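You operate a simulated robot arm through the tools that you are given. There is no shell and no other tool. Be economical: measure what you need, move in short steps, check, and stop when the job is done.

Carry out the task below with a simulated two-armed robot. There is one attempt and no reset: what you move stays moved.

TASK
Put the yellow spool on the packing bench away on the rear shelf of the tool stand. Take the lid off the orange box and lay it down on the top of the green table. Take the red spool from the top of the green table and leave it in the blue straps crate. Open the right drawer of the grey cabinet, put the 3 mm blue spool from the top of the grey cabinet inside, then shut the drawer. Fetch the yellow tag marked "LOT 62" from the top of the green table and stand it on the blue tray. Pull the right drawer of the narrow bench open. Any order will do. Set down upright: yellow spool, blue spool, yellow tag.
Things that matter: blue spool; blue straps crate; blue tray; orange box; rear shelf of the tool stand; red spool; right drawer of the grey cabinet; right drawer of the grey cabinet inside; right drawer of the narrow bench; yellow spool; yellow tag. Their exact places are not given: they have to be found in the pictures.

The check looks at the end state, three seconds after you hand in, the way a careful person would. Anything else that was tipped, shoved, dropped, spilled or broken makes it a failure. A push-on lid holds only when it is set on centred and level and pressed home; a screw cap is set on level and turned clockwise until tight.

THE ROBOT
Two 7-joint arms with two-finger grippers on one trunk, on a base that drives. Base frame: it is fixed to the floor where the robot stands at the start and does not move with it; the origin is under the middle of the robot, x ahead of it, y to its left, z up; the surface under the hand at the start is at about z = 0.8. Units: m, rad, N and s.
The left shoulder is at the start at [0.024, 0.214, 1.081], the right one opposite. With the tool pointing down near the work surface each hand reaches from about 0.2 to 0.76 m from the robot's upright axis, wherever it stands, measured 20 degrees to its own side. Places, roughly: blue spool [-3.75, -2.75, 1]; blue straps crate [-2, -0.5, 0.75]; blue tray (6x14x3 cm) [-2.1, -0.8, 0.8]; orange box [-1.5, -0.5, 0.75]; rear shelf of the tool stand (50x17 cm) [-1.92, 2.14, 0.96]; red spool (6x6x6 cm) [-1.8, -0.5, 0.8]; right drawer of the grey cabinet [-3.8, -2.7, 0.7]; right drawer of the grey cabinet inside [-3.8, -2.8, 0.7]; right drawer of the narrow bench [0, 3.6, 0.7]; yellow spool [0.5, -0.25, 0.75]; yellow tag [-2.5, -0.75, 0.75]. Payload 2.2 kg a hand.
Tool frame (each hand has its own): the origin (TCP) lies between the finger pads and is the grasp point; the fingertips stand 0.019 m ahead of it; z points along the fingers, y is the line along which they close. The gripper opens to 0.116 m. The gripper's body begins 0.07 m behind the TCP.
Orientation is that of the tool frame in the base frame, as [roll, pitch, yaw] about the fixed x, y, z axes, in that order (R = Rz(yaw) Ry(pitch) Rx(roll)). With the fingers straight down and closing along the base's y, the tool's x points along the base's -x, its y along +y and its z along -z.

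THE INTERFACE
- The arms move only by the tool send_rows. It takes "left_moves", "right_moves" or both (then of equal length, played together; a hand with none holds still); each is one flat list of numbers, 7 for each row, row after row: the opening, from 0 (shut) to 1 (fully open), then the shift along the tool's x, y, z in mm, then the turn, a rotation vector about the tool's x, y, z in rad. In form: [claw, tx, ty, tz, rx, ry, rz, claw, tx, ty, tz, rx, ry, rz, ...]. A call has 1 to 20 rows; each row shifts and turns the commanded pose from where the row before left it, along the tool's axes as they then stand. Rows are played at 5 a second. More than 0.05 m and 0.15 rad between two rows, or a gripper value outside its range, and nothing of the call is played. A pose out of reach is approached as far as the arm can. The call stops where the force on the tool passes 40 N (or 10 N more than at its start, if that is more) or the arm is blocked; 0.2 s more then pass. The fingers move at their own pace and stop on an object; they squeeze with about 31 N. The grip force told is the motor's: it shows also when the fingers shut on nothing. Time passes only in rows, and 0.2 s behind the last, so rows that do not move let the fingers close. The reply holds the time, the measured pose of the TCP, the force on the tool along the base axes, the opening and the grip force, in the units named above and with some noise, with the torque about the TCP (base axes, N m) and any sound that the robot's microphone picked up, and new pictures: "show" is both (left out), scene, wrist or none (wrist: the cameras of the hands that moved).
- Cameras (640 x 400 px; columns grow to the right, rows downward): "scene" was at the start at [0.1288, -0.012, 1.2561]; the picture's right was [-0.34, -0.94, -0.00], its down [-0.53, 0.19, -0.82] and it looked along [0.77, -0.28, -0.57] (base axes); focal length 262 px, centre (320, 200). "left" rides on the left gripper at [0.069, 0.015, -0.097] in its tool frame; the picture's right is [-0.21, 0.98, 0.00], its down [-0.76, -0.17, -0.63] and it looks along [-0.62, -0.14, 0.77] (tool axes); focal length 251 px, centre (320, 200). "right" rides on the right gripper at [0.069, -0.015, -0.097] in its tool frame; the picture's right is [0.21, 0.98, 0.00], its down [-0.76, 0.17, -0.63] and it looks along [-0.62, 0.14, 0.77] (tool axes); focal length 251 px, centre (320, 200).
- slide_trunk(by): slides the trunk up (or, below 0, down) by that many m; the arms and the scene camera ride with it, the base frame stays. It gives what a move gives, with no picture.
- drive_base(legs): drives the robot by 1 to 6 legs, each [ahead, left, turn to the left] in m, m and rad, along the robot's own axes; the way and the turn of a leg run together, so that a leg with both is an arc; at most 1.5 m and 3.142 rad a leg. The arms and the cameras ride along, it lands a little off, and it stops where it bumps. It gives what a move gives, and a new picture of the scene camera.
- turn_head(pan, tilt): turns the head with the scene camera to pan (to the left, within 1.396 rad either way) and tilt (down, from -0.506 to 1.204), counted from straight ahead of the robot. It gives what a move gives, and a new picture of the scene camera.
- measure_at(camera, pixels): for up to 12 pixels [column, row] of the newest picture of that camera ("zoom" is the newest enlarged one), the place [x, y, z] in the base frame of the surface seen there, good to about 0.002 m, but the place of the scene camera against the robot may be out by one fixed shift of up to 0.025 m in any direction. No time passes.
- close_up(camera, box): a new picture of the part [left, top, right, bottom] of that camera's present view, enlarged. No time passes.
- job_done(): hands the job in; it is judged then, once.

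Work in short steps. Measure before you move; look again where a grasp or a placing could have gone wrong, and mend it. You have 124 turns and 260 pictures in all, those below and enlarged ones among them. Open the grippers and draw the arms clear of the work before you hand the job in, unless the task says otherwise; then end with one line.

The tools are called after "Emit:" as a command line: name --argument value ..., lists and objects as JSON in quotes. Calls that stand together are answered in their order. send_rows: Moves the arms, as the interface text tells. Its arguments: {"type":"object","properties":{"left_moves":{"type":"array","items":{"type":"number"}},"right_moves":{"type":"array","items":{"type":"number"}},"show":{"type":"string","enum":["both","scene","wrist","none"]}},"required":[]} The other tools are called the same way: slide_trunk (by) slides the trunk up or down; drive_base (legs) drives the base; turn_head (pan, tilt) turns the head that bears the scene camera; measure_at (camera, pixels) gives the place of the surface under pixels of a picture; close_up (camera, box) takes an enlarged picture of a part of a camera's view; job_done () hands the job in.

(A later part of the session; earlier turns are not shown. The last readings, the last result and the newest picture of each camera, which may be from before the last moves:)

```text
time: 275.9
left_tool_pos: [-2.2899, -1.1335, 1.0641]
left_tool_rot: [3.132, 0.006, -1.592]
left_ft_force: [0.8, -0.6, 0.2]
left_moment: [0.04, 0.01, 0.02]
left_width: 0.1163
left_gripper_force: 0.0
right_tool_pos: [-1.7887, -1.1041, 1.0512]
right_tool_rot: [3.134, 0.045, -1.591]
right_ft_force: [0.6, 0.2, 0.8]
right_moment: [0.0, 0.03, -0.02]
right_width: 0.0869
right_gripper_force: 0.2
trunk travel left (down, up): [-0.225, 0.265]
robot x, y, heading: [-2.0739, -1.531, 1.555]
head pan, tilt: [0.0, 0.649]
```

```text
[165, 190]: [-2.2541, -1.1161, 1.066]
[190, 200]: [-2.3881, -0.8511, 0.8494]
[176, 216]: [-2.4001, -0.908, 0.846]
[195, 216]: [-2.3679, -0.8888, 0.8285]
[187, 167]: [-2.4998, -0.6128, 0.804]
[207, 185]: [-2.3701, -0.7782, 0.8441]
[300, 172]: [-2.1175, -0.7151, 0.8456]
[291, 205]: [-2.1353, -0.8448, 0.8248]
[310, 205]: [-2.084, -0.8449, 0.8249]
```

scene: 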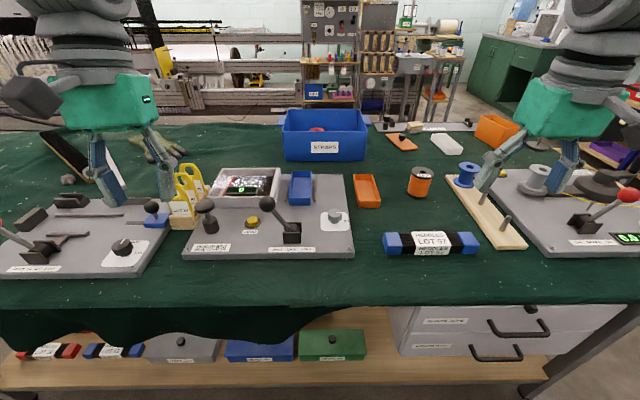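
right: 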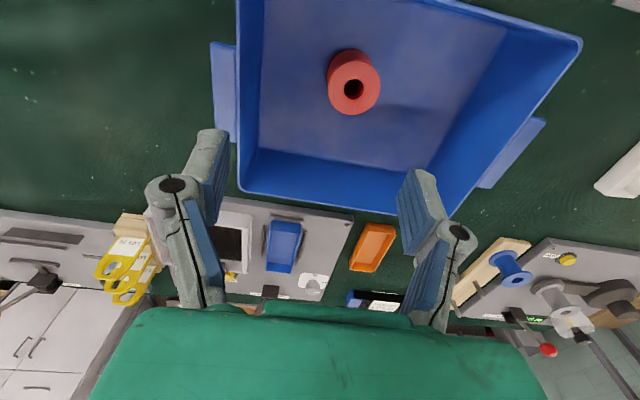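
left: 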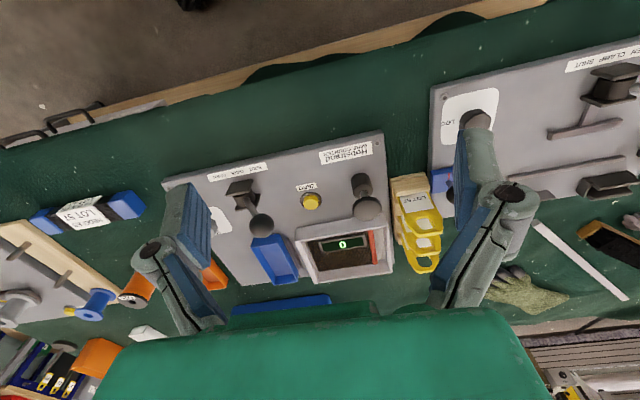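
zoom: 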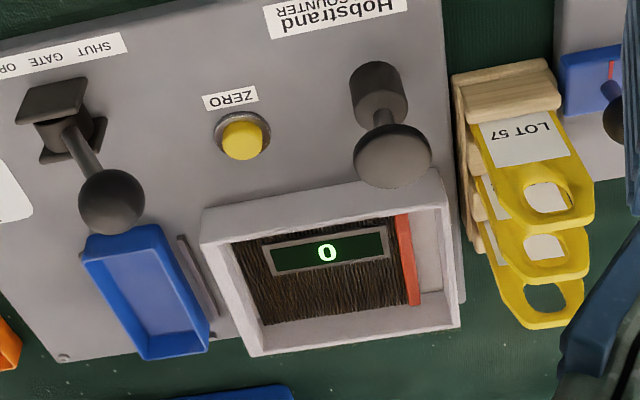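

LOT 62: centre about (-2.40,-0.872), thin along y, neighbours 45 mm either side. I drive 0.1 m closer, turn the left hand so it closes along y, and move above it.

Emit:
drive_base --legs '[[0.1, 0, 0.015]]'

Emit:
send_rows --left_moves '[0.6, 0, 10, 0, 0, 0, 0.1428, 0.6, 0, 10, 0, 0, 0, 0.1428, 0.6, 0, 0, 0, 0, 0, 0.1428, 0.6, 0, 0, 0, 0, 0, 0.1428, 0.6, 0, 0, 0, 0, 0, 0.1428, 0.6, 0, 0, 0, 0, 0, 0.1428, 0.6, 0, 0, 0, 0, 0, 0.1428, 0.6, 0, 0, 0, 0, 0, 0.1428, 0.6, 0, 0, 0, 0, 0, 0.1428, 0.6, 0, 0, 0, 0, 0, 0.1428, 0.6, 0, 0, 0, 0, 0, 0.1428, 0.6, 40, 20, 0, 0, 0, 0, 0.6, 40, 20, 0, 0, 0, 0, 0.6, 0, 40, 0, 0, 0, 0, 0.6, 0, 20, 0, 0, 0, 0, 0.6, 0, 0, 0, 0, 0, 0, 0.6, 0, 0, 0, 0, 0, 0, 0.6, 0, 0, 0, 0, 0, 0, 0.6, 0, 0, 0, 0, 0, 0, 0.6, 0, 0, 0, 0, 0, 0]' --show "wrist"

```text
time: 277.1
left_tool_pos: [-2.2961, -1.0363, 1.0626]
left_tool_rot: [3.133, 0.006, -1.577]
left_ft_force: [-1.0, 0.7, 0.3]
left_moment: [-0.01, -0.05, 0.03]
left_width: 0.116
left_gripper_force: 0.1
right_tool_pos: [-1.7971, -0.9989, 1.0505]
right_tool_rot: [3.136, 0.043, -1.575]
right_ft_force: [0.5, -0.7, -0.2]
right_moment: [-0.02, -0.02, -0.01]
right_width: 0.087
right_gripper_force: 0.1
trunk travel left (down, up): [-0.225, 0.265]
robot x, y, heading: [-2.0734, -1.4323, 1.575]
head pan, tilt: [0.0, 0.649]
```

scene: 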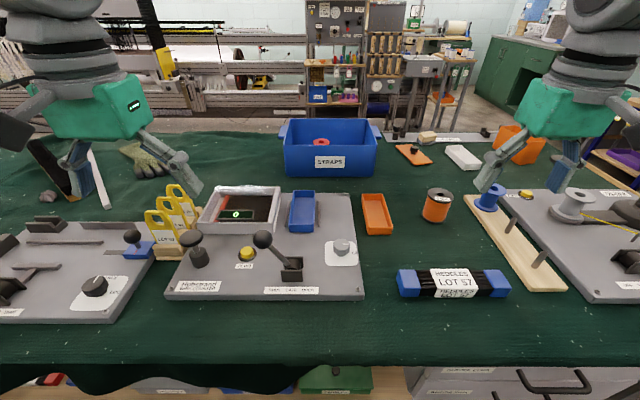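

```text
time: 281.3
left_tool_pos: [-2.3957, -0.9384, 1.0653]
left_tool_rot: [3.135, -0.007, 3.135]
left_ft_force: [0.1, -1.1, -0.1]
left_moment: [0.01, 0.0, 0.02]
left_width: 0.0696
left_gripper_force: 0.0
right_tool_pos: [-1.7977, -1.0002, 1.0521]
right_tool_rot: [3.134, 0.045, -1.574]
right_ft_force: [0.3, 0.4, -0.7]
right_moment: [-0.01, 0.03, 0.01]
right_width: 0.0872
right_gripper_force: 0.0
trunk travel left (down, up): [-0.225, 0.265]
robot x, y, heading: [-2.0729, -1.4288, 1.573]
head pan, tilt: [0.0, 0.649]
```

left: 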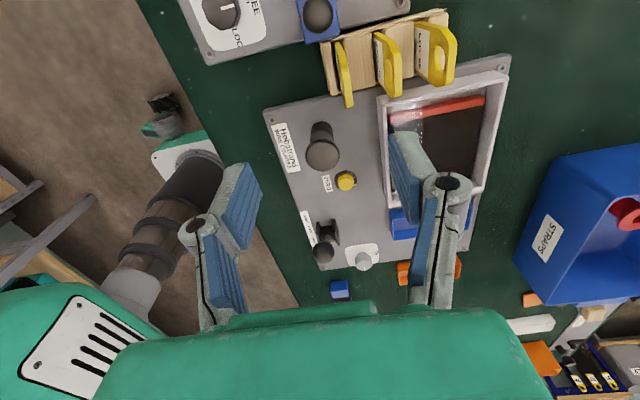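

I zoom on the tags from this view (57 nearest, then 62, then 29) and measure.

Emit:
close_up --camera "left" --box '[310, 0, 470, 110]'

Emit:
measure_at --camera "left" --pixels '[[377, 40], [383, 65], [392, 94], [398, 75], [345, 100], [432, 80], [410, 60], [415, 25], [365, 40], [440, 20], [382, 95], [400, 92]]'

```text
3.64 times, centred on (390, 55) of left
```

zoom: 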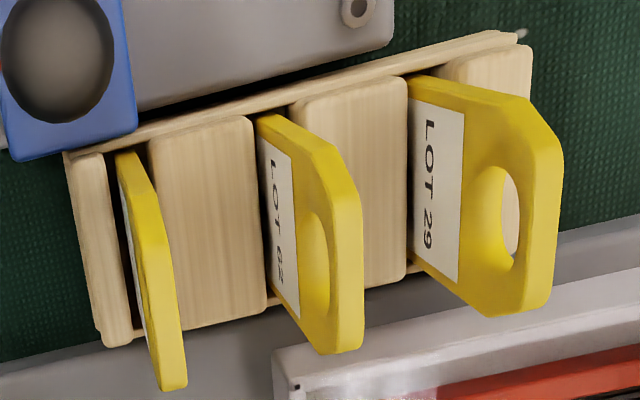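

```text
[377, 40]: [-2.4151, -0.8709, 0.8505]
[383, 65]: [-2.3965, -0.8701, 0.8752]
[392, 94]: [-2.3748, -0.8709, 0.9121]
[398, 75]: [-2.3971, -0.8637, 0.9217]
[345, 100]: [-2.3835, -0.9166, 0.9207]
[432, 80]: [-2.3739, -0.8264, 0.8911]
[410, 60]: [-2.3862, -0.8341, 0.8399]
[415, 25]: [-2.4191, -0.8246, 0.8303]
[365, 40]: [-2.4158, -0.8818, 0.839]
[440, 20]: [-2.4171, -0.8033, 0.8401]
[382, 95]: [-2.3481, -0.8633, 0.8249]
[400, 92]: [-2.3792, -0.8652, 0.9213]
```

LOT 62 confirmed in the middle: centre (-2.398,-0.867), top 0.922, 7 mm thick. I move above it with fingers 29 mm apart, stopping just above.

Emit:
send_rows --left_moves '[0.25, 1, 24, 0, 0, 0, 0, 0.25, 1, 24, 0, 0, 0, 0, 0.25, 0, 23, 0, 0, 0, 0, 0.25, 0, 0, 30, 0, 0, 0, 0.25, 0, 0, 40, 0, 0, 0, 0.25, 0, 0, 33, 0, 0, 0, 0.25, 0, 0, 0, 0, 0, 0, 0.25, 0, 0, 0, 0, 0, 0]' --show "wrist"

```text
time: 283.1
left_tool_pos: [-2.3994, -0.8658, 0.9638]
left_tool_rot: [3.136, -0.007, 3.138]
left_ft_force: [0.5, 0.3, -0.6]
left_moment: [0.01, 0.01, 0.04]
left_width: 0.0289
left_gripper_force: 0.1
right_tool_pos: [-1.7975, -1.0009, 1.0523]
right_tool_rot: [3.134, 0.046, -1.575]
right_ft_force: [0.4, 0.2, -0.1]
right_moment: [-0.01, 0.0, 0.02]
right_width: 0.087
right_gripper_force: 0.1
trunk travel left (down, up): [-0.225, 0.265]
robot x, y, heading: [-2.0757, -1.4293, 1.57]
head pan, tilt: [0.0, 0.649]
```

left: 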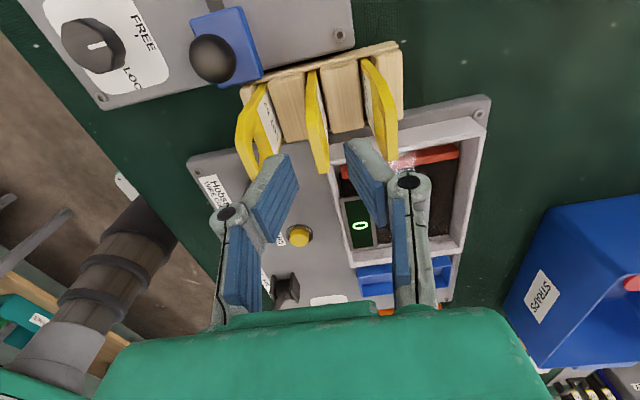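

The middle tag is centred between the fingers. I lower 58 mm and close.

Emit:
send_rows --left_moves '[0.25, 0, 0, 15, 0, 0, 0, 0.25, 0, 0, 20, 0, 0, 0, 0.25, 0, 0, 15, 0, 0, 0, 0.25, 0, 0, 9, 0, 0, 0, 0, 0, 0, 0, 0, 0, 0, 0, 0, 0, 0, 0, 0, 0, 0, 0, 0, 0, 0, 0, 0]' --show "wrist"

```text
time: 284.7
left_tool_pos: [-2.3971, -0.8649, 0.9036]
left_tool_rot: [3.135, -0.007, 3.137]
left_ft_force: [0.1, -0.1, 0.0]
left_moment: [0.01, 0.02, 0.01]
left_width: 0.0069
left_gripper_force: 31.2
right_tool_pos: [-1.7978, -1.0003, 1.0518]
right_tool_rot: [3.134, 0.045, -1.573]
right_ft_force: [0.0, 0.1, 0.4]
right_moment: [-0.02, -0.01, -0.04]
right_width: 0.0868
right_gripper_force: 0.1
trunk travel left (down, up): [-0.225, 0.265]
robot x, y, heading: [-2.0701, -1.4313, 1.569]
head pan, tilt: [0.0, 0.649]
```

left: 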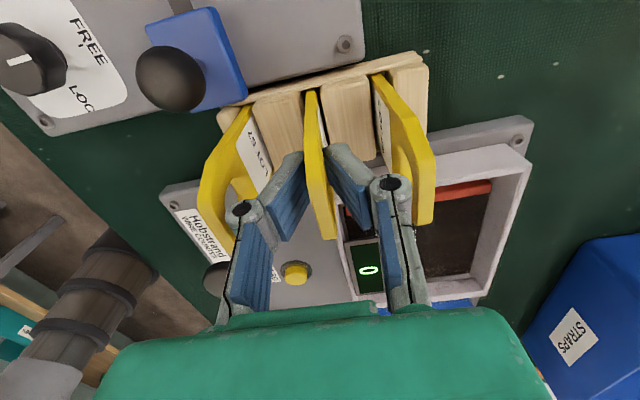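

Gripped at 7 mm. I pull it straight up slowly.

Emit:
send_rows --left_moves '[0, 0, 0, -8, 0, 0, 0, 0, 0, 0, -12, 0, 0, 0, 0, 0, 0, -15, 0, 0, 0, 0, 0, 0, -20, 0, 0, 0, 0, 0, 0, -30, 0, 0, 0, 0, 0, 0, -35, 0, 0, 0]'

```text
time: 286.1
left_tool_pos: [-2.3965, -0.8669, 1.0239]
left_tool_rot: [3.134, -0.008, 3.135]
left_ft_force: [0.2, 0.4, -0.3]
left_moment: [0.01, -0.02, 0.0]
left_width: 0.0072
left_gripper_force: 30.6
right_tool_pos: [-1.7978, -1.0009, 1.0532]
right_tool_rot: [3.135, 0.046, -1.573]
right_ft_force: [0.0, -0.1, -0.8]
right_moment: [0.0, 0.0, 0.0]
right_width: 0.0869
right_gripper_force: 0.0
trunk travel left (down, up): [-0.225, 0.265]
robot x, y, heading: [-2.0739, -1.4284, 1.573]
head pan, tilt: [0.0, 0.649]
```

scene: 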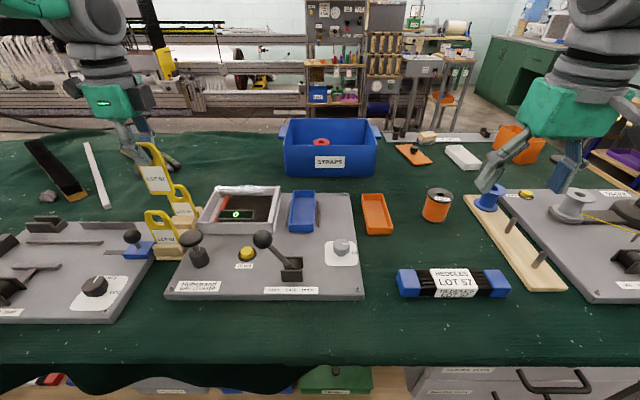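
left: 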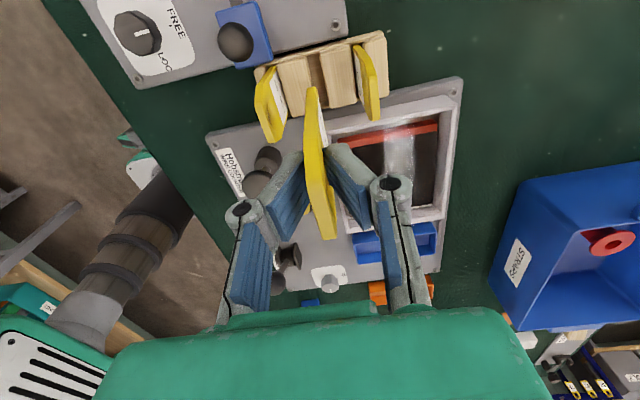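

The tag is out. I measure its bottom edge relative to the TCP and the tray again.

Emit:
close_up --camera "scene" --box '[120, 130, 340, 250]'

Emit:
measure_at --camera "zoom" --pixels '[[95, 160], [110, 180], [135, 176], [115, 130], [85, 50], [530, 245], [530, 190], [495, 275], [560, 275], [500, 180], [560, 180]]'

```text
2.91 times, centred on (230, 190) of scene
```

zoom: 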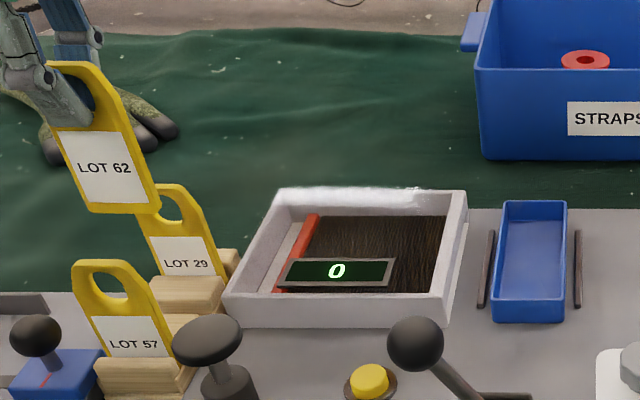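

```text
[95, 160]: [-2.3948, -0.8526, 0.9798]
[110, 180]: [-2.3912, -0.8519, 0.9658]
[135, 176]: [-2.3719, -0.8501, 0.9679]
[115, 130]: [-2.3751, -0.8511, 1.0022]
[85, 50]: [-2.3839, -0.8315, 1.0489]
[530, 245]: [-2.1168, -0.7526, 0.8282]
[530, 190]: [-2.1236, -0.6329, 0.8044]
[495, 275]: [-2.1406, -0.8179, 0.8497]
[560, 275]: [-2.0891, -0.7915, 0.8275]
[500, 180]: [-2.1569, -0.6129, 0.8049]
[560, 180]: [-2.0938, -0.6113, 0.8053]
```

Tag bottom is ≈85 mm below the TCP; tray centre ≈(-2.117,-0.805), floor 0.824. I raise, turn the tag 90° so it lies along the tray, and carry it over.

Emit:
send_rows --left_moves '[0, 0, 0, -25, 0, 0, 0, 0, 0, 0, 0, 0, 0, -0.1428, 0, 0, 0, 0, 0, 0, -0.1428, 0, 0, 0, 0, 0, 0, -0.1428, 0, 0, 0, 0, 0, 0, -0.1428, 0, 0, 0, 0, 0, 0, -0.1428, 0, 0, 0, 0, 0, 0, -0.1428, 0, 0, 0, 0, 0, 0, -0.1428, 0, 0, 0, 0, 0, 0, -0.1428, 0, 0, 0, 0, 0, 0, -0.1428, 0, 0, 0, 0, 0, 0, -0.1428, 0, 0, 0, 0, 0, 0, -0.1428, 0, -5, -25, 0, 0, 0, 0, 0, -9, -40, 0, 0, 0, 0, 0, -9, -40, 0, 0, 0, 0, 0, -9, -40, 0, 0, 0, 0, 0, -9, -40, 0, 0, 0, 0, 0, -9, -40, 0, 0, 0, 0, 0, -9, -35, 0, 0, 0, 0, 0, -3, -20, 0, 0, 0, 0]'

```text
time: 290.3
left_tool_pos: [-2.1137, -0.8032, 1.0499]
left_tool_rot: [3.133, 0.008, -1.575]
left_ft_force: [0.6, 0.2, -0.9]
left_moment: [-0.01, 0.02, -0.02]
left_width: 0.0072
left_gripper_force: 30.9
right_tool_pos: [-1.7957, -1.0019, 1.0528]
right_tool_rot: [3.133, 0.046, -1.576]
right_ft_force: [0.4, 1.1, 0.0]
right_moment: [0.01, 0.01, -0.01]
right_width: 0.0869
right_gripper_force: 0.0
trunk travel left (down, up): [-0.225, 0.265]
robot x, y, heading: [-2.0703, -1.4307, 1.574]
head pan, tilt: [0.0, 0.649]
```

scene: 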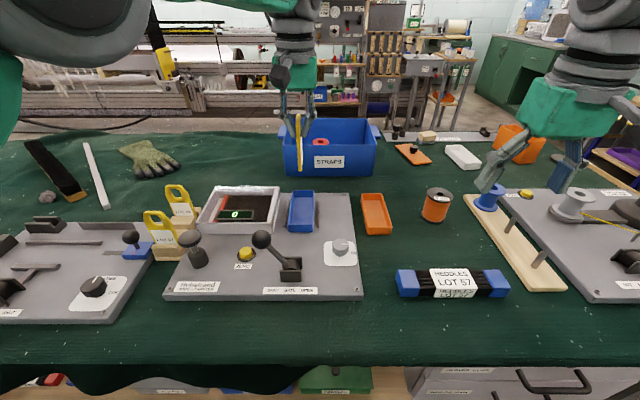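
left: 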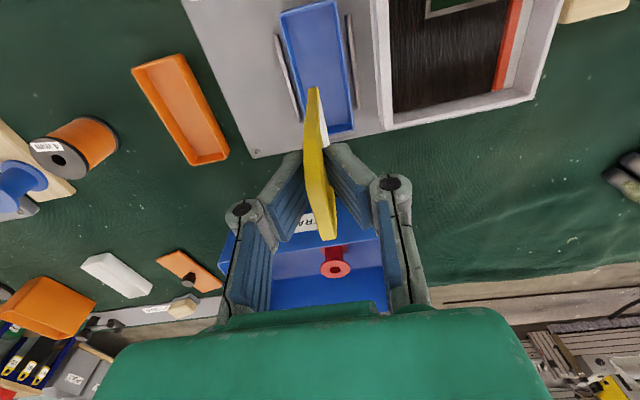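

I measure the tray corners from here to centre exactly.

Emit:
measure_at --camera "left" --pixels '[[283, 20], [334, 8], [353, 122], [312, 120], [300, 60], [325, 80], [338, 60], [290, 55], [340, 115]]'

Emit:
close_up --camera "left" --box '[250, 0, 410, 150]'

```text
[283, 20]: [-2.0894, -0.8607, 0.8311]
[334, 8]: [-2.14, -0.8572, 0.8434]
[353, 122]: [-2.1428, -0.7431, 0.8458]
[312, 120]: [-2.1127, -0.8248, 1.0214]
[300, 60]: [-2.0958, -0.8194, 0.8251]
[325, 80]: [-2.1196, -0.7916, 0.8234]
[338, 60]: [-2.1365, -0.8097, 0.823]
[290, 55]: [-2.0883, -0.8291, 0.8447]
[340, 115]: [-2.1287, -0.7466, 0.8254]
```

```text
2.67 times, centred on (330, 75) of left
```

zoom: 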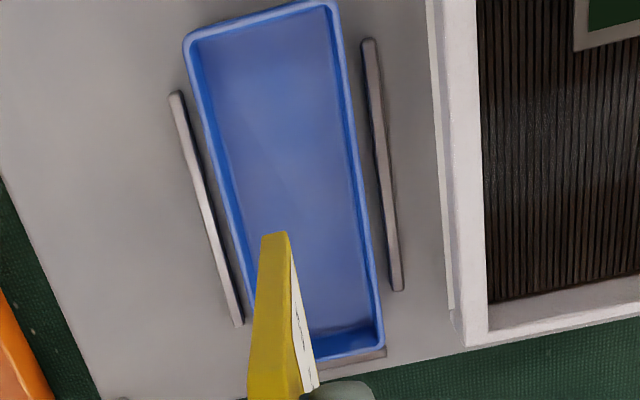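

Centred over the tray. I lower to just above its floor.

Emit:
send_rows --left_moves '[0, 0, 0, 25, 0, 0, 0, 0, 0, 0, 30, 0, 0, 0, 0, 0, 0, 30, 0, 0, 0, 0, 0, 0, 25, 0, 0, 0, 0, 0, 0, 15, 0, 0, 0, 0, 0, 0, 8, 0, 0, 0]'

```text
time: 291.7
left_tool_pos: [-2.118, -0.8041, 0.9177]
left_tool_rot: [3.134, 0.014, -1.577]
left_ft_force: [0.7, 1.8, 11.4]
left_moment: [-0.06, -0.04, -0.01]
left_width: 0.0072
left_gripper_force: 30.8
right_tool_pos: [-1.797, -1.0025, 1.0526]
right_tool_rot: [3.133, 0.046, -1.576]
right_ft_force: [0.5, -0.5, 0.4]
right_moment: [0.01, 0.03, 0.01]
right_width: 0.0867
right_gripper_force: 0.1
trunk travel left (down, up): [-0.225, 0.265]
robot x, y, heading: [-2.0771, -1.429, 1.571]
head pan, tilt: [0.0, 0.649]
```

scene: 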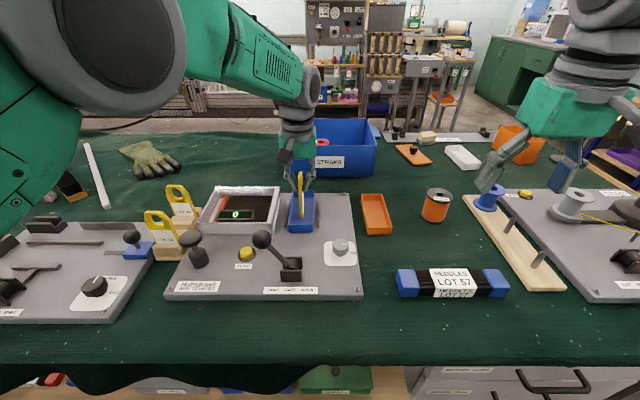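
left: 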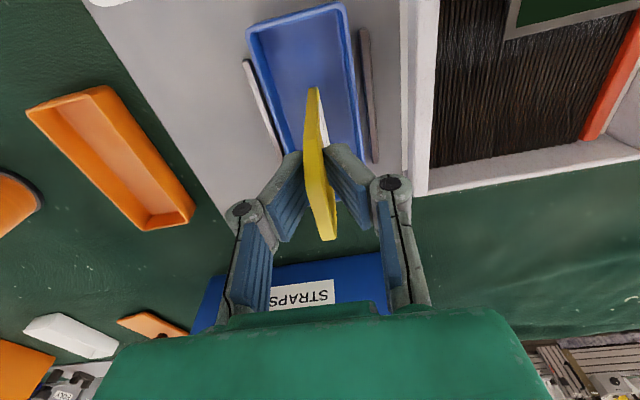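

Contact 11 N at z 0.918. I check that the tag stands on the tray floor, not the rim.

Emit:
close_up --camera "left" --box '[240, 20, 400, 170]'

Emit:
close_up --camera "scene" --box '[260, 150, 350, 250]'

```text
2.67 times, centred on (320, 95) of left
```

zoom: 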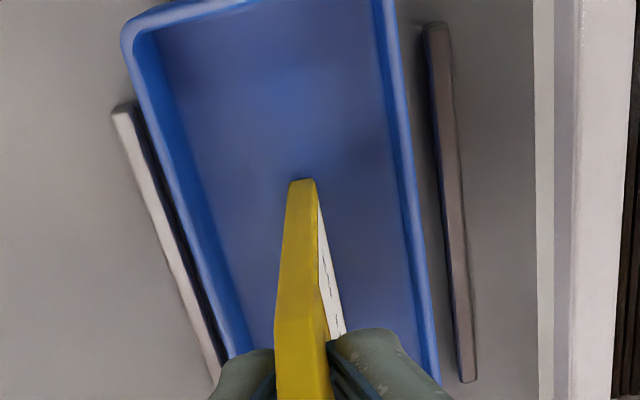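

```text
4.00 times, centred on (305, 200) of scene
```

zoom: 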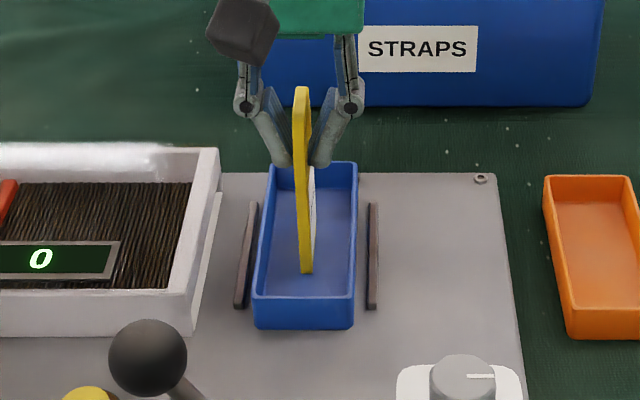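

It stands on the tray floor. I ease the pressure, open slightly, then fully, and lift away.

Emit:
send_rows --left_moves '[0, 0, 0, -1, 0, 0, 0, 0.1, 0, 0, 0, 0, 0, 0, 0.1, 0, 0, 0, 0, 0, 0, 0.3, 0, 0, 0, 0, 0, 0, 0.3, 0, 0, -10, 0, 0, 0, 0.3, 0, 0, -25, 0, 0, 0, 0.3, 0, 0, -35, 0, 0, 0, 0.3, 0, 0, -40, 0, 0, 0]'

Emit:
close_up --camera "scene" --box '[260, 130, 350, 250]'

```text
time: 293.5
left_tool_pos: [-2.1178, -0.8048, 1.0268]
left_tool_rot: [3.134, 0.006, -1.573]
left_ft_force: [-0.4, 0.4, 0.1]
left_moment: [-0.01, -0.02, 0.01]
left_width: 0.035
left_gripper_force: 0.2
right_tool_pos: [-1.7966, -1.0016, 1.0525]
right_tool_rot: [3.133, 0.047, -1.576]
right_ft_force: [-0.1, -0.1, -0.2]
right_moment: [0.02, 0.01, 0.04]
right_width: 0.0873
right_gripper_force: 0.0
trunk travel left (down, up): [-0.225, 0.265]
robot x, y, heading: [-2.0745, -1.429, 1.574]
head pan, tilt: [0.0, 0.649]
```

scene: 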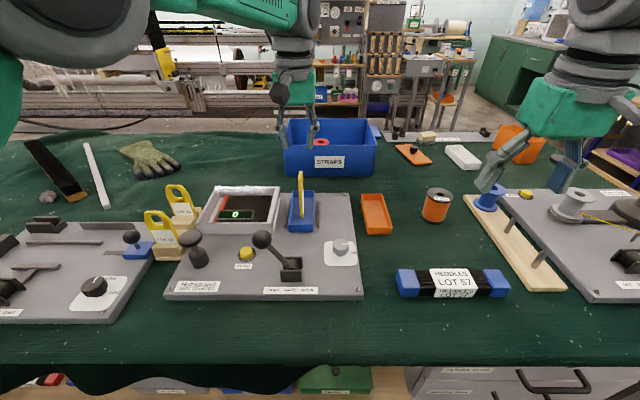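
left: 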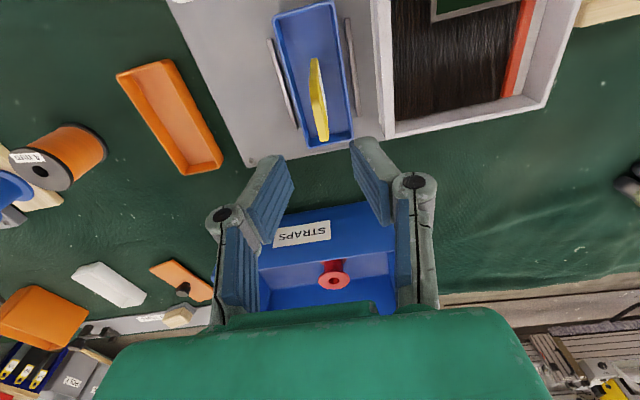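

```text
3.33 times, centred on (305, 190) of scene
```

zoom: 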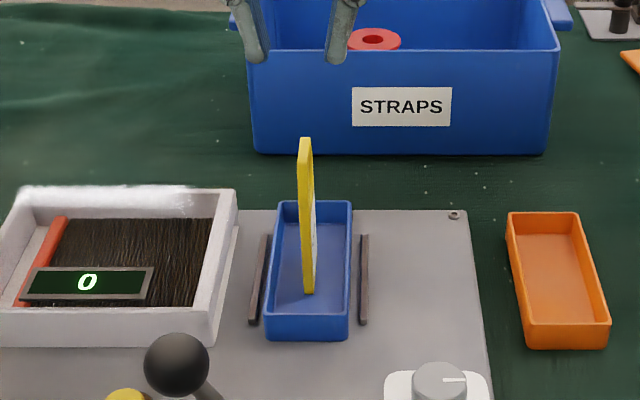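

The tag stands on the tray. I withdraw the left hand and head for the grey cabinet.

Emit:
send_rows --left_moves '[0.3, 0, 0, -30, 0, 0, 0, 0.3, 40, 20, 0, 0, 0, 0, 0.3, 40, 20, 0, 0, 0, 0, 0.3, 40, 25, 0, 0, 0, 0, 0.3, 40, 25, 0, 0, 0, 0, 0.3, 40, 25, 0, 0, 0, 0]' --show "none"

Emit:
drive_base --legs '[[-0.2, 0, 0], [0, 0, 1.57], [1.0, 0, 0]]'

Emit:
turn_head --pan 0.5 --tilt 0.5

```text
time: 294.9
left_tool_pos: [-2.232, -1.004, 1.0561]
left_tool_rot: [3.133, 0.008, -1.575]
left_ft_force: [0.3, -0.8, -0.3]
left_moment: [0.0, -0.04, -0.01]
left_width: 0.0347
left_gripper_force: 0.1
right_tool_pos: [-1.7983, -1.0024, 1.0525]
right_tool_rot: [3.134, 0.05, -1.575]
right_ft_force: [-0.2, 0.0, -0.4]
right_moment: [-0.01, -0.05, -0.01]
right_width: 0.0868
right_gripper_force: 0.0
trunk travel left (down, up): [-0.225, 0.265]
robot x, y, heading: [-2.0776, -1.4318, 1.561]
head pan, tilt: [0.0, 0.649]
```

```text
time: 304.9
left_tool_pos: [-3.4894, -1.7658, 1.0559]
left_tool_rot: [3.134, 0.009, -0.02]
left_ft_force: [-0.2, -0.4, 0.0]
left_moment: [-0.01, -0.01, 0.01]
left_width: 0.0347
left_gripper_force: 0.0
right_tool_pos: [-3.4858, -1.3322, 1.0524]
right_tool_rot: [3.133, 0.045, -0.017]
right_ft_force: [-0.2, 1.0, -0.4]
right_moment: [0.0, -0.02, -0.02]
right_width: 0.0868
right_gripper_force: 0.1
trunk travel left (down, up): [-0.225, 0.265]
robot x, y, heading: [-3.0577, -1.618, 3.13]
head pan, tilt: [0.0, 0.649]
```

scene: 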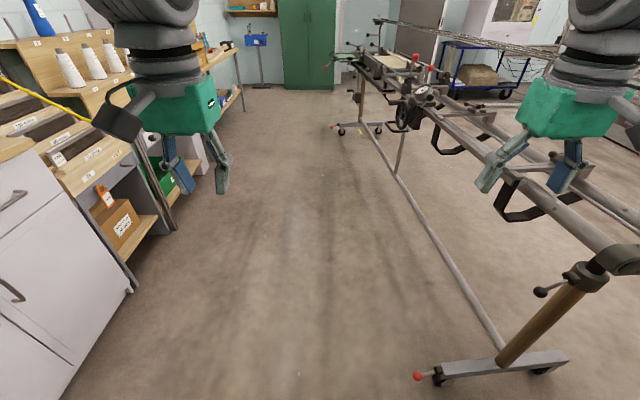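

```text
time: 305.9
left_tool_pos: [-3.4876, -1.7669, 1.0579]
left_tool_rot: [3.133, 0.008, -0.021]
left_ft_force: [0.1, -0.2, -0.4]
left_moment: [0.02, 0.03, 0.01]
left_width: 0.0348
left_gripper_force: 0.0
right_tool_pos: [-3.4831, -1.3315, 1.0532]
right_tool_rot: [3.133, 0.051, -0.017]
right_ft_force: [0.0, 0.2, -0.3]
right_moment: [-0.01, 0.02, 0.01]
right_width: 0.0869
right_gripper_force: 0.0
trunk travel left (down, up): [-0.225, 0.265]
robot x, y, heading: [-3.0589, -1.6137, 3.129]
head pan, tilt: [0.499, 0.499]
```

scene: 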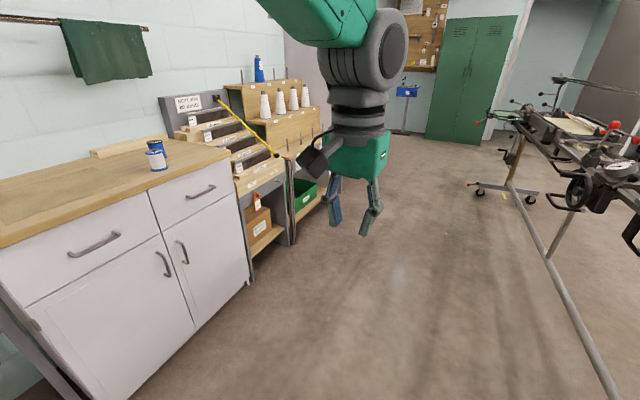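

The cabinet is at left; right drawer handle at (200,192), blue spool at (157,155). I measure and zoom.

Emit:
close_up --camera "scene" --box '[90, 120, 270, 240]'

Emit:
measure_at --camera "scene" --pixels '[[157, 165], [155, 145], [200, 192], [215, 188], [185, 197], [95, 243], [228, 155], [145, 190], [10, 240]]'

```text
3.33 times, centred on (180, 180) of scene
```

zoom: 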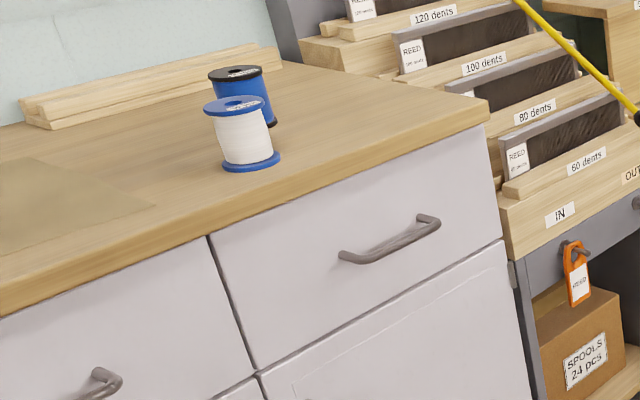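

```text
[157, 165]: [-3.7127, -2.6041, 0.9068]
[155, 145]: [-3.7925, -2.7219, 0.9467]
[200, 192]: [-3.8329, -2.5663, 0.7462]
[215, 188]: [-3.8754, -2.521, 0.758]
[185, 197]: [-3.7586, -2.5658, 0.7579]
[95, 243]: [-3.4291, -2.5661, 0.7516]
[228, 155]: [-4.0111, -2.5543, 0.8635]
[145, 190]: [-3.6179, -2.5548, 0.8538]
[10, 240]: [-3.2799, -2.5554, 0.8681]
```

The blue spool stands behind the white one. I drive to in front of the right drawer and turn to face the cabinet.

Emit:
drive_base --legs '[[0.74, 0.12, 0], [0, 0, 1.58]]'

Emit:
turn_head --pan 0 --tilt 0.55

```text
time: 313.7
left_tool_pos: [-3.6466, -2.1543, 1.0576]
left_tool_rot: [3.131, 0.009, 1.546]
left_ft_force: [0.9, -0.1, -0.9]
left_moment: [0.01, -0.03, 0.0]
left_width: 0.035
left_gripper_force: 0.1
right_tool_pos: [-4.082, -2.1478, 1.0531]
right_tool_rot: [3.133, 0.048, 1.544]
right_ft_force: [1.2, 0.1, 0.0]
right_moment: [0.0, 0.02, 0.02]
right_width: 0.0868
right_gripper_force: 0.0
trunk travel left (down, up): [-0.225, 0.265]
robot x, y, heading: [-3.7982, -1.7277, -1.593]
head pan, tilt: [0.499, 0.499]
```

scene: 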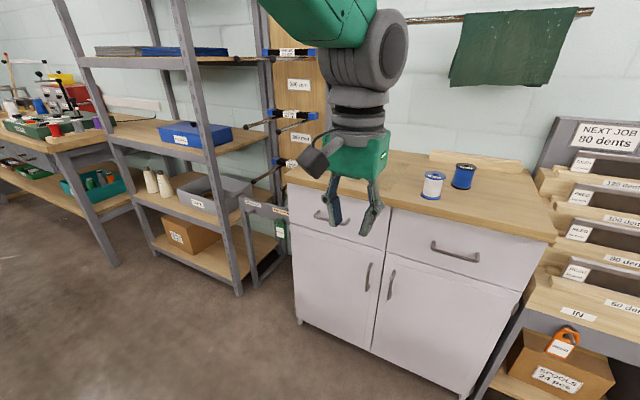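

```text
time: 314.6
left_tool_pos: [-3.6469, -2.1528, 1.0581]
left_tool_rot: [3.133, 0.011, 1.546]
left_ft_force: [-0.3, 0.2, 0.5]
left_moment: [0.01, -0.02, 0.03]
left_width: 0.0347
left_gripper_force: 0.2
right_tool_pos: [-4.0821, -2.1456, 1.0541]
right_tool_rot: [3.133, 0.05, 1.544]
right_ft_force: [0.1, -0.6, 0.5]
right_moment: [-0.01, 0.0, -0.04]
right_width: 0.0871
right_gripper_force: 0.1
trunk travel left (down, up): [-0.225, 0.265]
robot x, y, heading: [-3.7999, -1.7243, -1.589]
head pan, tilt: [0.0, 0.55]
```

scene: 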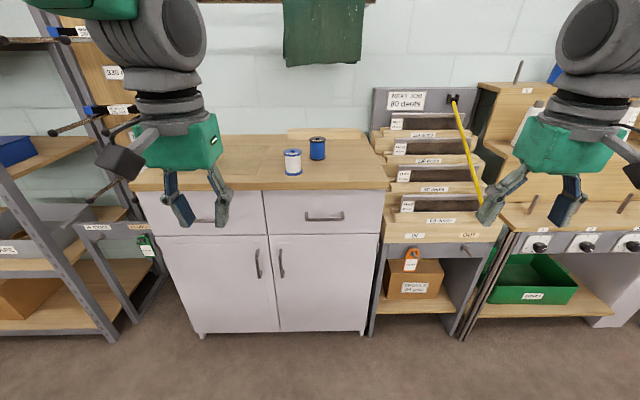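

Emit:
close_up --camera "scene" --box '[240, 120, 400, 240]'

Emit:
measure_at --camera "scene" --pixels '[[317, 139], [317, 150], [309, 152], [325, 152], [292, 165], [325, 216], [307, 218], [343, 216], [325, 225], [325, 190], [265, 215], [378, 215]]'

```text
3.33 times, centred on (320, 180) of scene
```

zoom: 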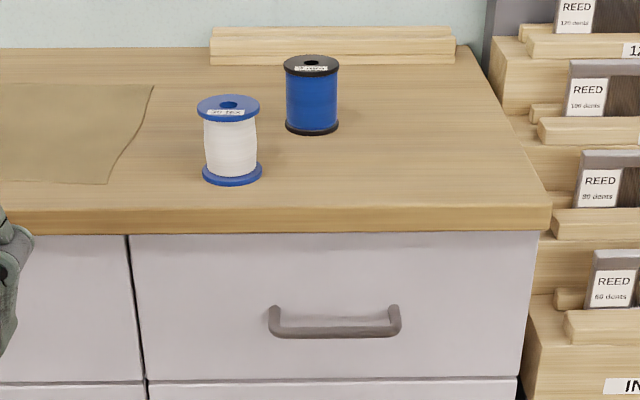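

```text
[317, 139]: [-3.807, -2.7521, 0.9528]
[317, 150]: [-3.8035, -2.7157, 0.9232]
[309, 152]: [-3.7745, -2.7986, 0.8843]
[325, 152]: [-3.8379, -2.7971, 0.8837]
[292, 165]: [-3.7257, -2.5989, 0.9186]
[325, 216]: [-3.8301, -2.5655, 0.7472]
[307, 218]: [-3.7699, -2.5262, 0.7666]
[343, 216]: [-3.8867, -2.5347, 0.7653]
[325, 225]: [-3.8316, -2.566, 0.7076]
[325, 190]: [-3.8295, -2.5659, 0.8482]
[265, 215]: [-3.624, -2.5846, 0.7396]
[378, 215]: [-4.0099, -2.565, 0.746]
```

I pull the right hand away from the reed rack and drive 0.36 m closer.

Emit:
send_rows --right_moves '[0.75, 35, 30, 0, 0, 0, 0, 0.75, 35, 30, 0, 0, 0, 0, 0.75, 35, 30, 0, 0, 0, 0, 0.75, 20, 30, 0, 0, 0, 0]' --left_moves '[0.9, 0, 0, 0, 0, 0, 0, 0.9, 0, 0, 0, 0, 0, 0, 0.9, 0, 0, 0, 0, 0, 0, 0.9, 0, 0, 0, 0, 0, 0]' --show "none"

Emit:
drive_base --legs '[[0.36, 0, 0.02]]'

Emit:
send_rows --left_moves '[0.9, -25, -20, 0, 0, 0, 0, 0.9, -40, -25, 0, 0, 0, 0, 0.9, -30, -25, 0, 0, 0, 0, 0.9, 0, -20, 0, 0, 0, 0, 0.9, 0, 0, 0, 0, 0, 0, 0.9, 0, 0, 0, 0, 0, 0, 0.9, 0, 0, 0, 0, 0, 0, 0.9, 0, 0, 0, 0, 0, 0, 0.9, 0, 0, 0, 0, 0, 0, 0.9, 0, 0, 0, 0, 0, 0, 0.9, 0, 0, 0, 0, 0, 0, 0.9, 0, 0, 0, 0, 0, 0, 0.9, 0, 0, 0, 0, 0, 0]' --show "wrist"

```text
time: 315.6
left_tool_pos: [-3.6425, -2.1534, 1.0559]
left_tool_rot: [3.138, 0.011, 1.544]
left_ft_force: [0.3, 0.3, 0.2]
left_moment: [0.01, -0.02, 0.01]
left_width: 0.1046
left_gripper_force: 0.1
right_tool_pos: [-3.9555, -2.0233, 1.0487]
right_tool_rot: [3.138, 0.051, 1.544]
right_ft_force: [0.3, 0.5, 0.2]
right_moment: [0.0, 0.02, -0.04]
right_width: 0.087
right_gripper_force: 0.1
trunk travel left (down, up): [-0.225, 0.265]
robot x, y, heading: [-3.7954, -1.726, -1.594]
head pan, tilt: [0.0, 0.55]
```

```text
time: 317.9
left_tool_pos: [-3.6452, -2.5072, 1.0575]
left_tool_rot: [3.133, 0.011, 1.561]
left_ft_force: [-0.3, -0.6, -0.5]
left_moment: [0.04, 0.02, 0.0]
left_width: 0.1045
left_gripper_force: 0.1
right_tool_pos: [-3.961, -2.3844, 1.0483]
right_tool_rot: [3.132, 0.05, 1.562]
right_ft_force: [0.4, -1.2, -0.6]
right_moment: [0.05, 0.01, -0.02]
right_width: 0.0867
right_gripper_force: 0.0
trunk travel left (down, up): [-0.225, 0.265]
robot x, y, heading: [-3.7998, -2.0819, -1.575]
head pan, tilt: [0.0, 0.55]
```

scene: 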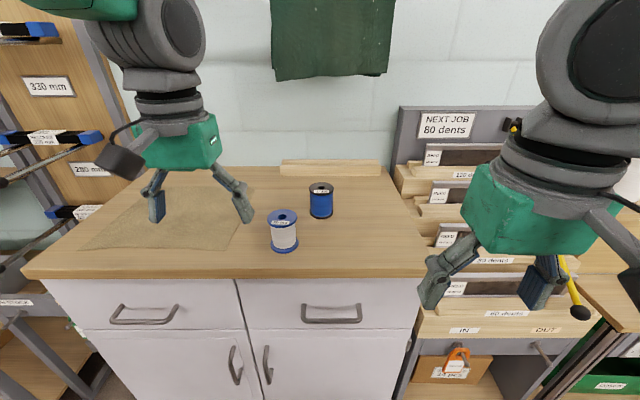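

```text
time: 320.7
left_tool_pos: [-3.735, -2.6022, 1.0596]
left_tool_rot: [3.133, 0.01, 1.56]
left_ft_force: [-0.9, -0.8, -0.6]
left_moment: [-0.02, 0.0, 0.0]
left_width: 0.1044
left_gripper_force: 0.0
right_tool_pos: [-3.9601, -2.3818, 1.0478]
right_tool_rot: [3.135, 0.052, 1.562]
right_ft_force: [-0.2, -0.5, -0.1]
right_moment: [-0.02, -0.01, 0.03]
right_width: 0.0871
right_gripper_force: 0.0
trunk travel left (down, up): [-0.225, 0.265]
robot x, y, heading: [-3.8006, -2.0796, -1.571]
head pan, tilt: [0.0, 0.55]
5 turns are left
```

left: 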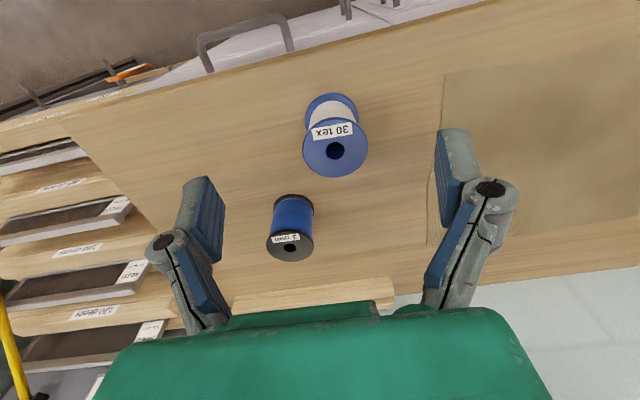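

Only 5 turns are left, so I batch. The blue spool computes to about (-3.810,-2.766), top 0.948: grasp it with the left hand, lift, back off 0.2 m, and prepare the right hand (pointing forward, closing vertically) for the right drawer's handle.

Emit:
send_rows --left_moves '[0.75, -41, -19, 0, 0, 0, 0, 0.75, -41, -19, 0, 0, 0, 0, 0.75, -41, -19, 0, 0, 0, 0, 0.75, -41, -18, 0, 0, 0, 0, 0.75, 0, 0, 0, 0, 0, 0, 0.75, 0, 0, 30, 0, 0, 0, 0.75, 0, 0, 35, 0, 0, 0, 0.75, 0, 0, 35, 0, 0, 0, 0.75, 0, 0, 31, 0, 0, 0, 0.75, 0, 0, 0, 0, 0, 0, 0.2, 0, 0, 0, 0, 0, 0, 0.2, 0, 0, 0, 0, 0, 0, 0.2, 0, 0, 0, 0, 0, 0]' --show "wrist"

Emit:
send_rows --left_moves '[0.2, 0, 0, -25, 0, 0, 0, 0.2, 0, 0, -40, 0, 0, 0, 0.2, 0, 0, -40, 0, 0, 0, 0.2, 0, 0, -40, 0, 0, 0, 0.2, 40, 0, 0, 0, 0, 0, 0.2, 40, 20, 0, 0, 0, 0, 0.2, 40, 25, 0, 0, 0, 0, 0.2, 40, 25, 0, 0, 0, 0, 0.2, 40, 25, 0, 0, 0, 0, 0.2, 25, 25, 0, 0, 0, 0]' --show "none"

Emit:
drive_base --legs '[[-0.2, 0, 0]]'

Emit:
send_rows --right_moves '[1, 0, 0, 27, 0, 0, -0.1428, 1, 0, 0, 27, 0, 0, -0.1428, 1, 0, 0, 27, 0, 0, -0.1428, 1, 0, 0, 27, 0, 0, -0.1428, 1, 0, 0, 27, 0, 0, -0.1428, 1, 0, 0, 27, 0, 0, -0.1428, 1, 0, 0, 27, 0, 0, -0.1428, 1, 0, 0, 27, 0, 0, -0.1428, 1, 0, 0, 27, 0, 0, -0.1428, 1, 0, 0, 27, 0, 0, -0.1428, 1, 0, 0, 27, 0, 0, -0.1428, 0.5, -14.7, 0, 0, 0.149, 0, 0, 0.5, -14.7, 0, 0, 0.149, 0, 0, 0.5, -14.7, 0, 0, 0.149, 0, 0, 0.5, -14.7, 0, 0, 0.149, 0, 0, 0.5, -14.7, 0, 0, 0.149, 0, 0, 0.5, -14.7, 0, 0, 0.149, 0, 0, 0.5, -14.7, 0, 0, 0.149, 0, 0, 0.5, -14.7, 0, 0, 0.149, 0, 0, 0.5, -14.7, 0, 0, 0.149, 0, 0]' --show "both"

Emit:
measure_at --camera "right" --pixels '[[230, 40], [240, 40], [250, 40], [258, 40], [264, 40], [270, 40], [276, 40], [282, 40], [288, 40], [294, 40], [300, 40], [310, 40]]'

Emit:
measure_at --camera "right" --pixels '[[250, 20], [258, 20], [264, 20], [270, 20], [276, 20], [282, 20], [288, 20], [270, 60], [276, 60], [282, 60], [288, 60], [264, 60]]'

```text
time: 323.5
left_tool_pos: [-3.7919, -2.7275, 0.9288]
left_tool_rot: [3.133, 0.012, 1.56]
left_ft_force: [0.0, 0.0, -0.6]
left_moment: [0.0, -0.02, -0.02]
left_width: 0.0231
left_gripper_force: 0.0
left hand out of reach, approached as far as the arm can: row 4
right_tool_pos: [-3.9592, -2.3815, 1.0477]
right_tool_rot: [3.134, 0.053, 1.562]
right_ft_force: [0.2, 0.5, 0.1]
right_moment: [-0.01, -0.02, -0.01]
right_width: 0.0871
right_gripper_force: 0.1
trunk travel left (down, up): [-0.225, 0.265]
robot x, y, heading: [-3.8025, -2.0882, -1.575]
head pan, tilt: [0.0, 0.55]
```

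left: 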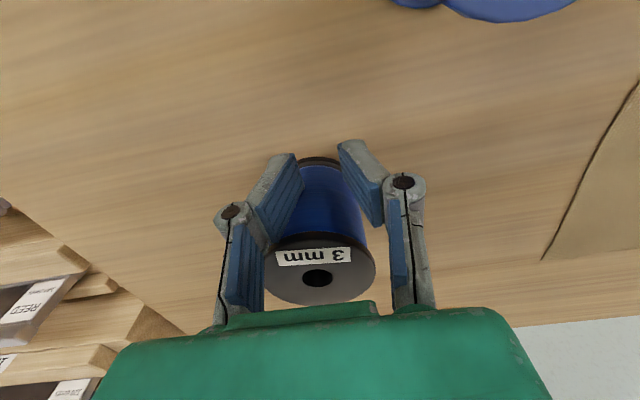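

```text
time: 325.7
left_tool_pos: [-3.666, -2.495, 1.0669]
left_tool_rot: [3.136, 0.014, 1.561]
left_ft_force: [0.3, -0.7, -0.6]
left_moment: [0.02, 0.01, -0.01]
left_width: 0.0231
left_gripper_force: 0.1
left hand out of reach, approached as far as the arm can: row 4
right_tool_pos: [-3.9557, -2.3809, 1.0488]
right_tool_rot: [3.135, 0.052, 1.562]
right_ft_force: [0.9, -0.4, -0.2]
right_moment: [0.02, 0.01, 0.01]
right_width: 0.0871
right_gripper_force: 0.0
trunk travel left (down, up): [-0.225, 0.265]
robot x, y, heading: [-3.8013, -2.0867, -1.573]
head pan, tilt: [0.0, 0.55]
```

```text
time: 327.3
left_tool_pos: [-3.666, -2.2994, 1.0679]
left_tool_rot: [3.135, 0.014, 1.56]
left_ft_force: [-0.2, -0.8, 0.8]
left_moment: [-0.02, -0.03, -0.02]
left_width: 0.023
left_gripper_force: 0.0
right_tool_pos: [-3.9571, -2.1848, 1.0494]
right_tool_rot: [3.137, 0.053, 1.561]
right_ft_force: [0.4, 0.7, 0.9]
right_moment: [-0.02, 0.02, 0.02]
right_width: 0.0869
right_gripper_force: 0.0
trunk travel left (down, up): [-0.225, 0.265]
robot x, y, heading: [-3.7996, -1.8845, -1.579]
head pan, tilt: [0.0, 0.55]
```

scene: 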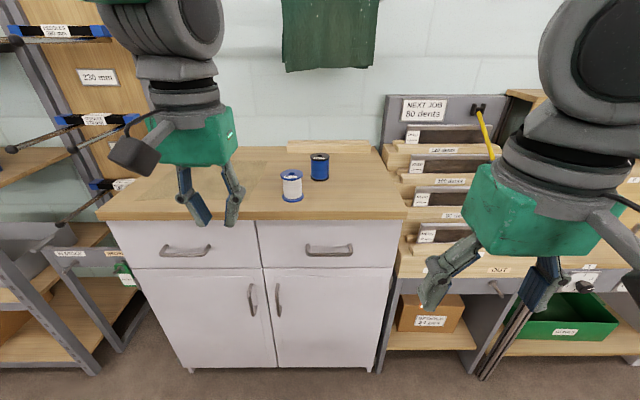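

```text
time: 331.5
left_tool_pos: [-3.6671, -2.2996, 1.0684]
left_tool_rot: [3.137, 0.015, 1.559]
left_ft_force: [0.3, -0.3, 0.0]
left_moment: [0.0, 0.01, 0.01]
left_width: 0.0233
left_gripper_force: 0.0
right_tool_pos: [-3.8252, -2.2512, 0.7592]
right_tool_rot: [-1.808, 0.039, 3.134]
right_ft_force: [0.0, 0.0, 0.4]
right_moment: [0.01, 0.01, 0.02]
right_width: 0.0576
right_gripper_force: 0.0
right hand out of reach, approached as far as the arm can: row 12, 20
trunk travel left (down, up): [-0.225, 0.265]
robot x, y, heading: [-3.799, -1.8876, -1.575]
head pan, tilt: [0.0, 0.55]
```

scene: 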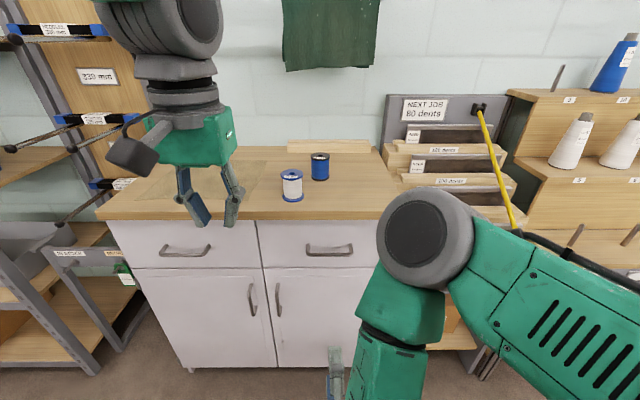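
right: 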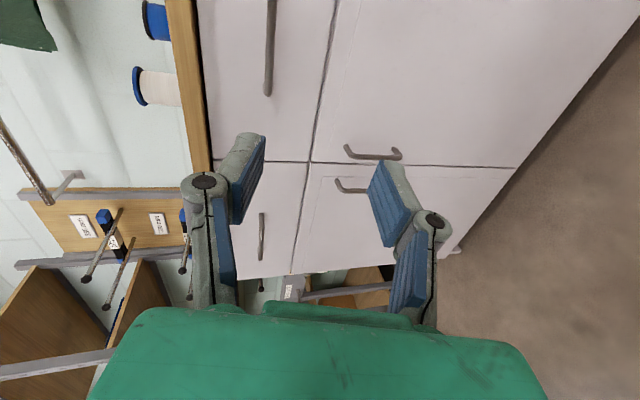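

```text
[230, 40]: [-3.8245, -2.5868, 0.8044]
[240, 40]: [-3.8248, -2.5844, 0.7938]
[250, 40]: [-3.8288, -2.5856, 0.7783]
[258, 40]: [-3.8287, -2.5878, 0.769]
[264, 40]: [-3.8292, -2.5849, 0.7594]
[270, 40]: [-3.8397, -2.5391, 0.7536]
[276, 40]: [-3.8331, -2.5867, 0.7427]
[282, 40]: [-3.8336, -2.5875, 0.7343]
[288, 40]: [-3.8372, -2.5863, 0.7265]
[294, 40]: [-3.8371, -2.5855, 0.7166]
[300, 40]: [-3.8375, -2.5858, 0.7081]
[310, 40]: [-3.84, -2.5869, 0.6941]
```

```text
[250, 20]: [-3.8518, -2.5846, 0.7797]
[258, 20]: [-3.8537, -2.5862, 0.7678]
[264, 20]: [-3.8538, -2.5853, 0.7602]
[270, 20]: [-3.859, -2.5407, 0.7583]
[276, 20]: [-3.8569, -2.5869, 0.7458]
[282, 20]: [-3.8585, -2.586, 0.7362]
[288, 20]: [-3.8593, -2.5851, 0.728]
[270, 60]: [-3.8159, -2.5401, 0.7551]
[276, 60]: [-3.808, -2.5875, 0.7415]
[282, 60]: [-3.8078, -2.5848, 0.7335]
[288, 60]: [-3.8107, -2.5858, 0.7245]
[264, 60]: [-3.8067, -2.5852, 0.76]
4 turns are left
```

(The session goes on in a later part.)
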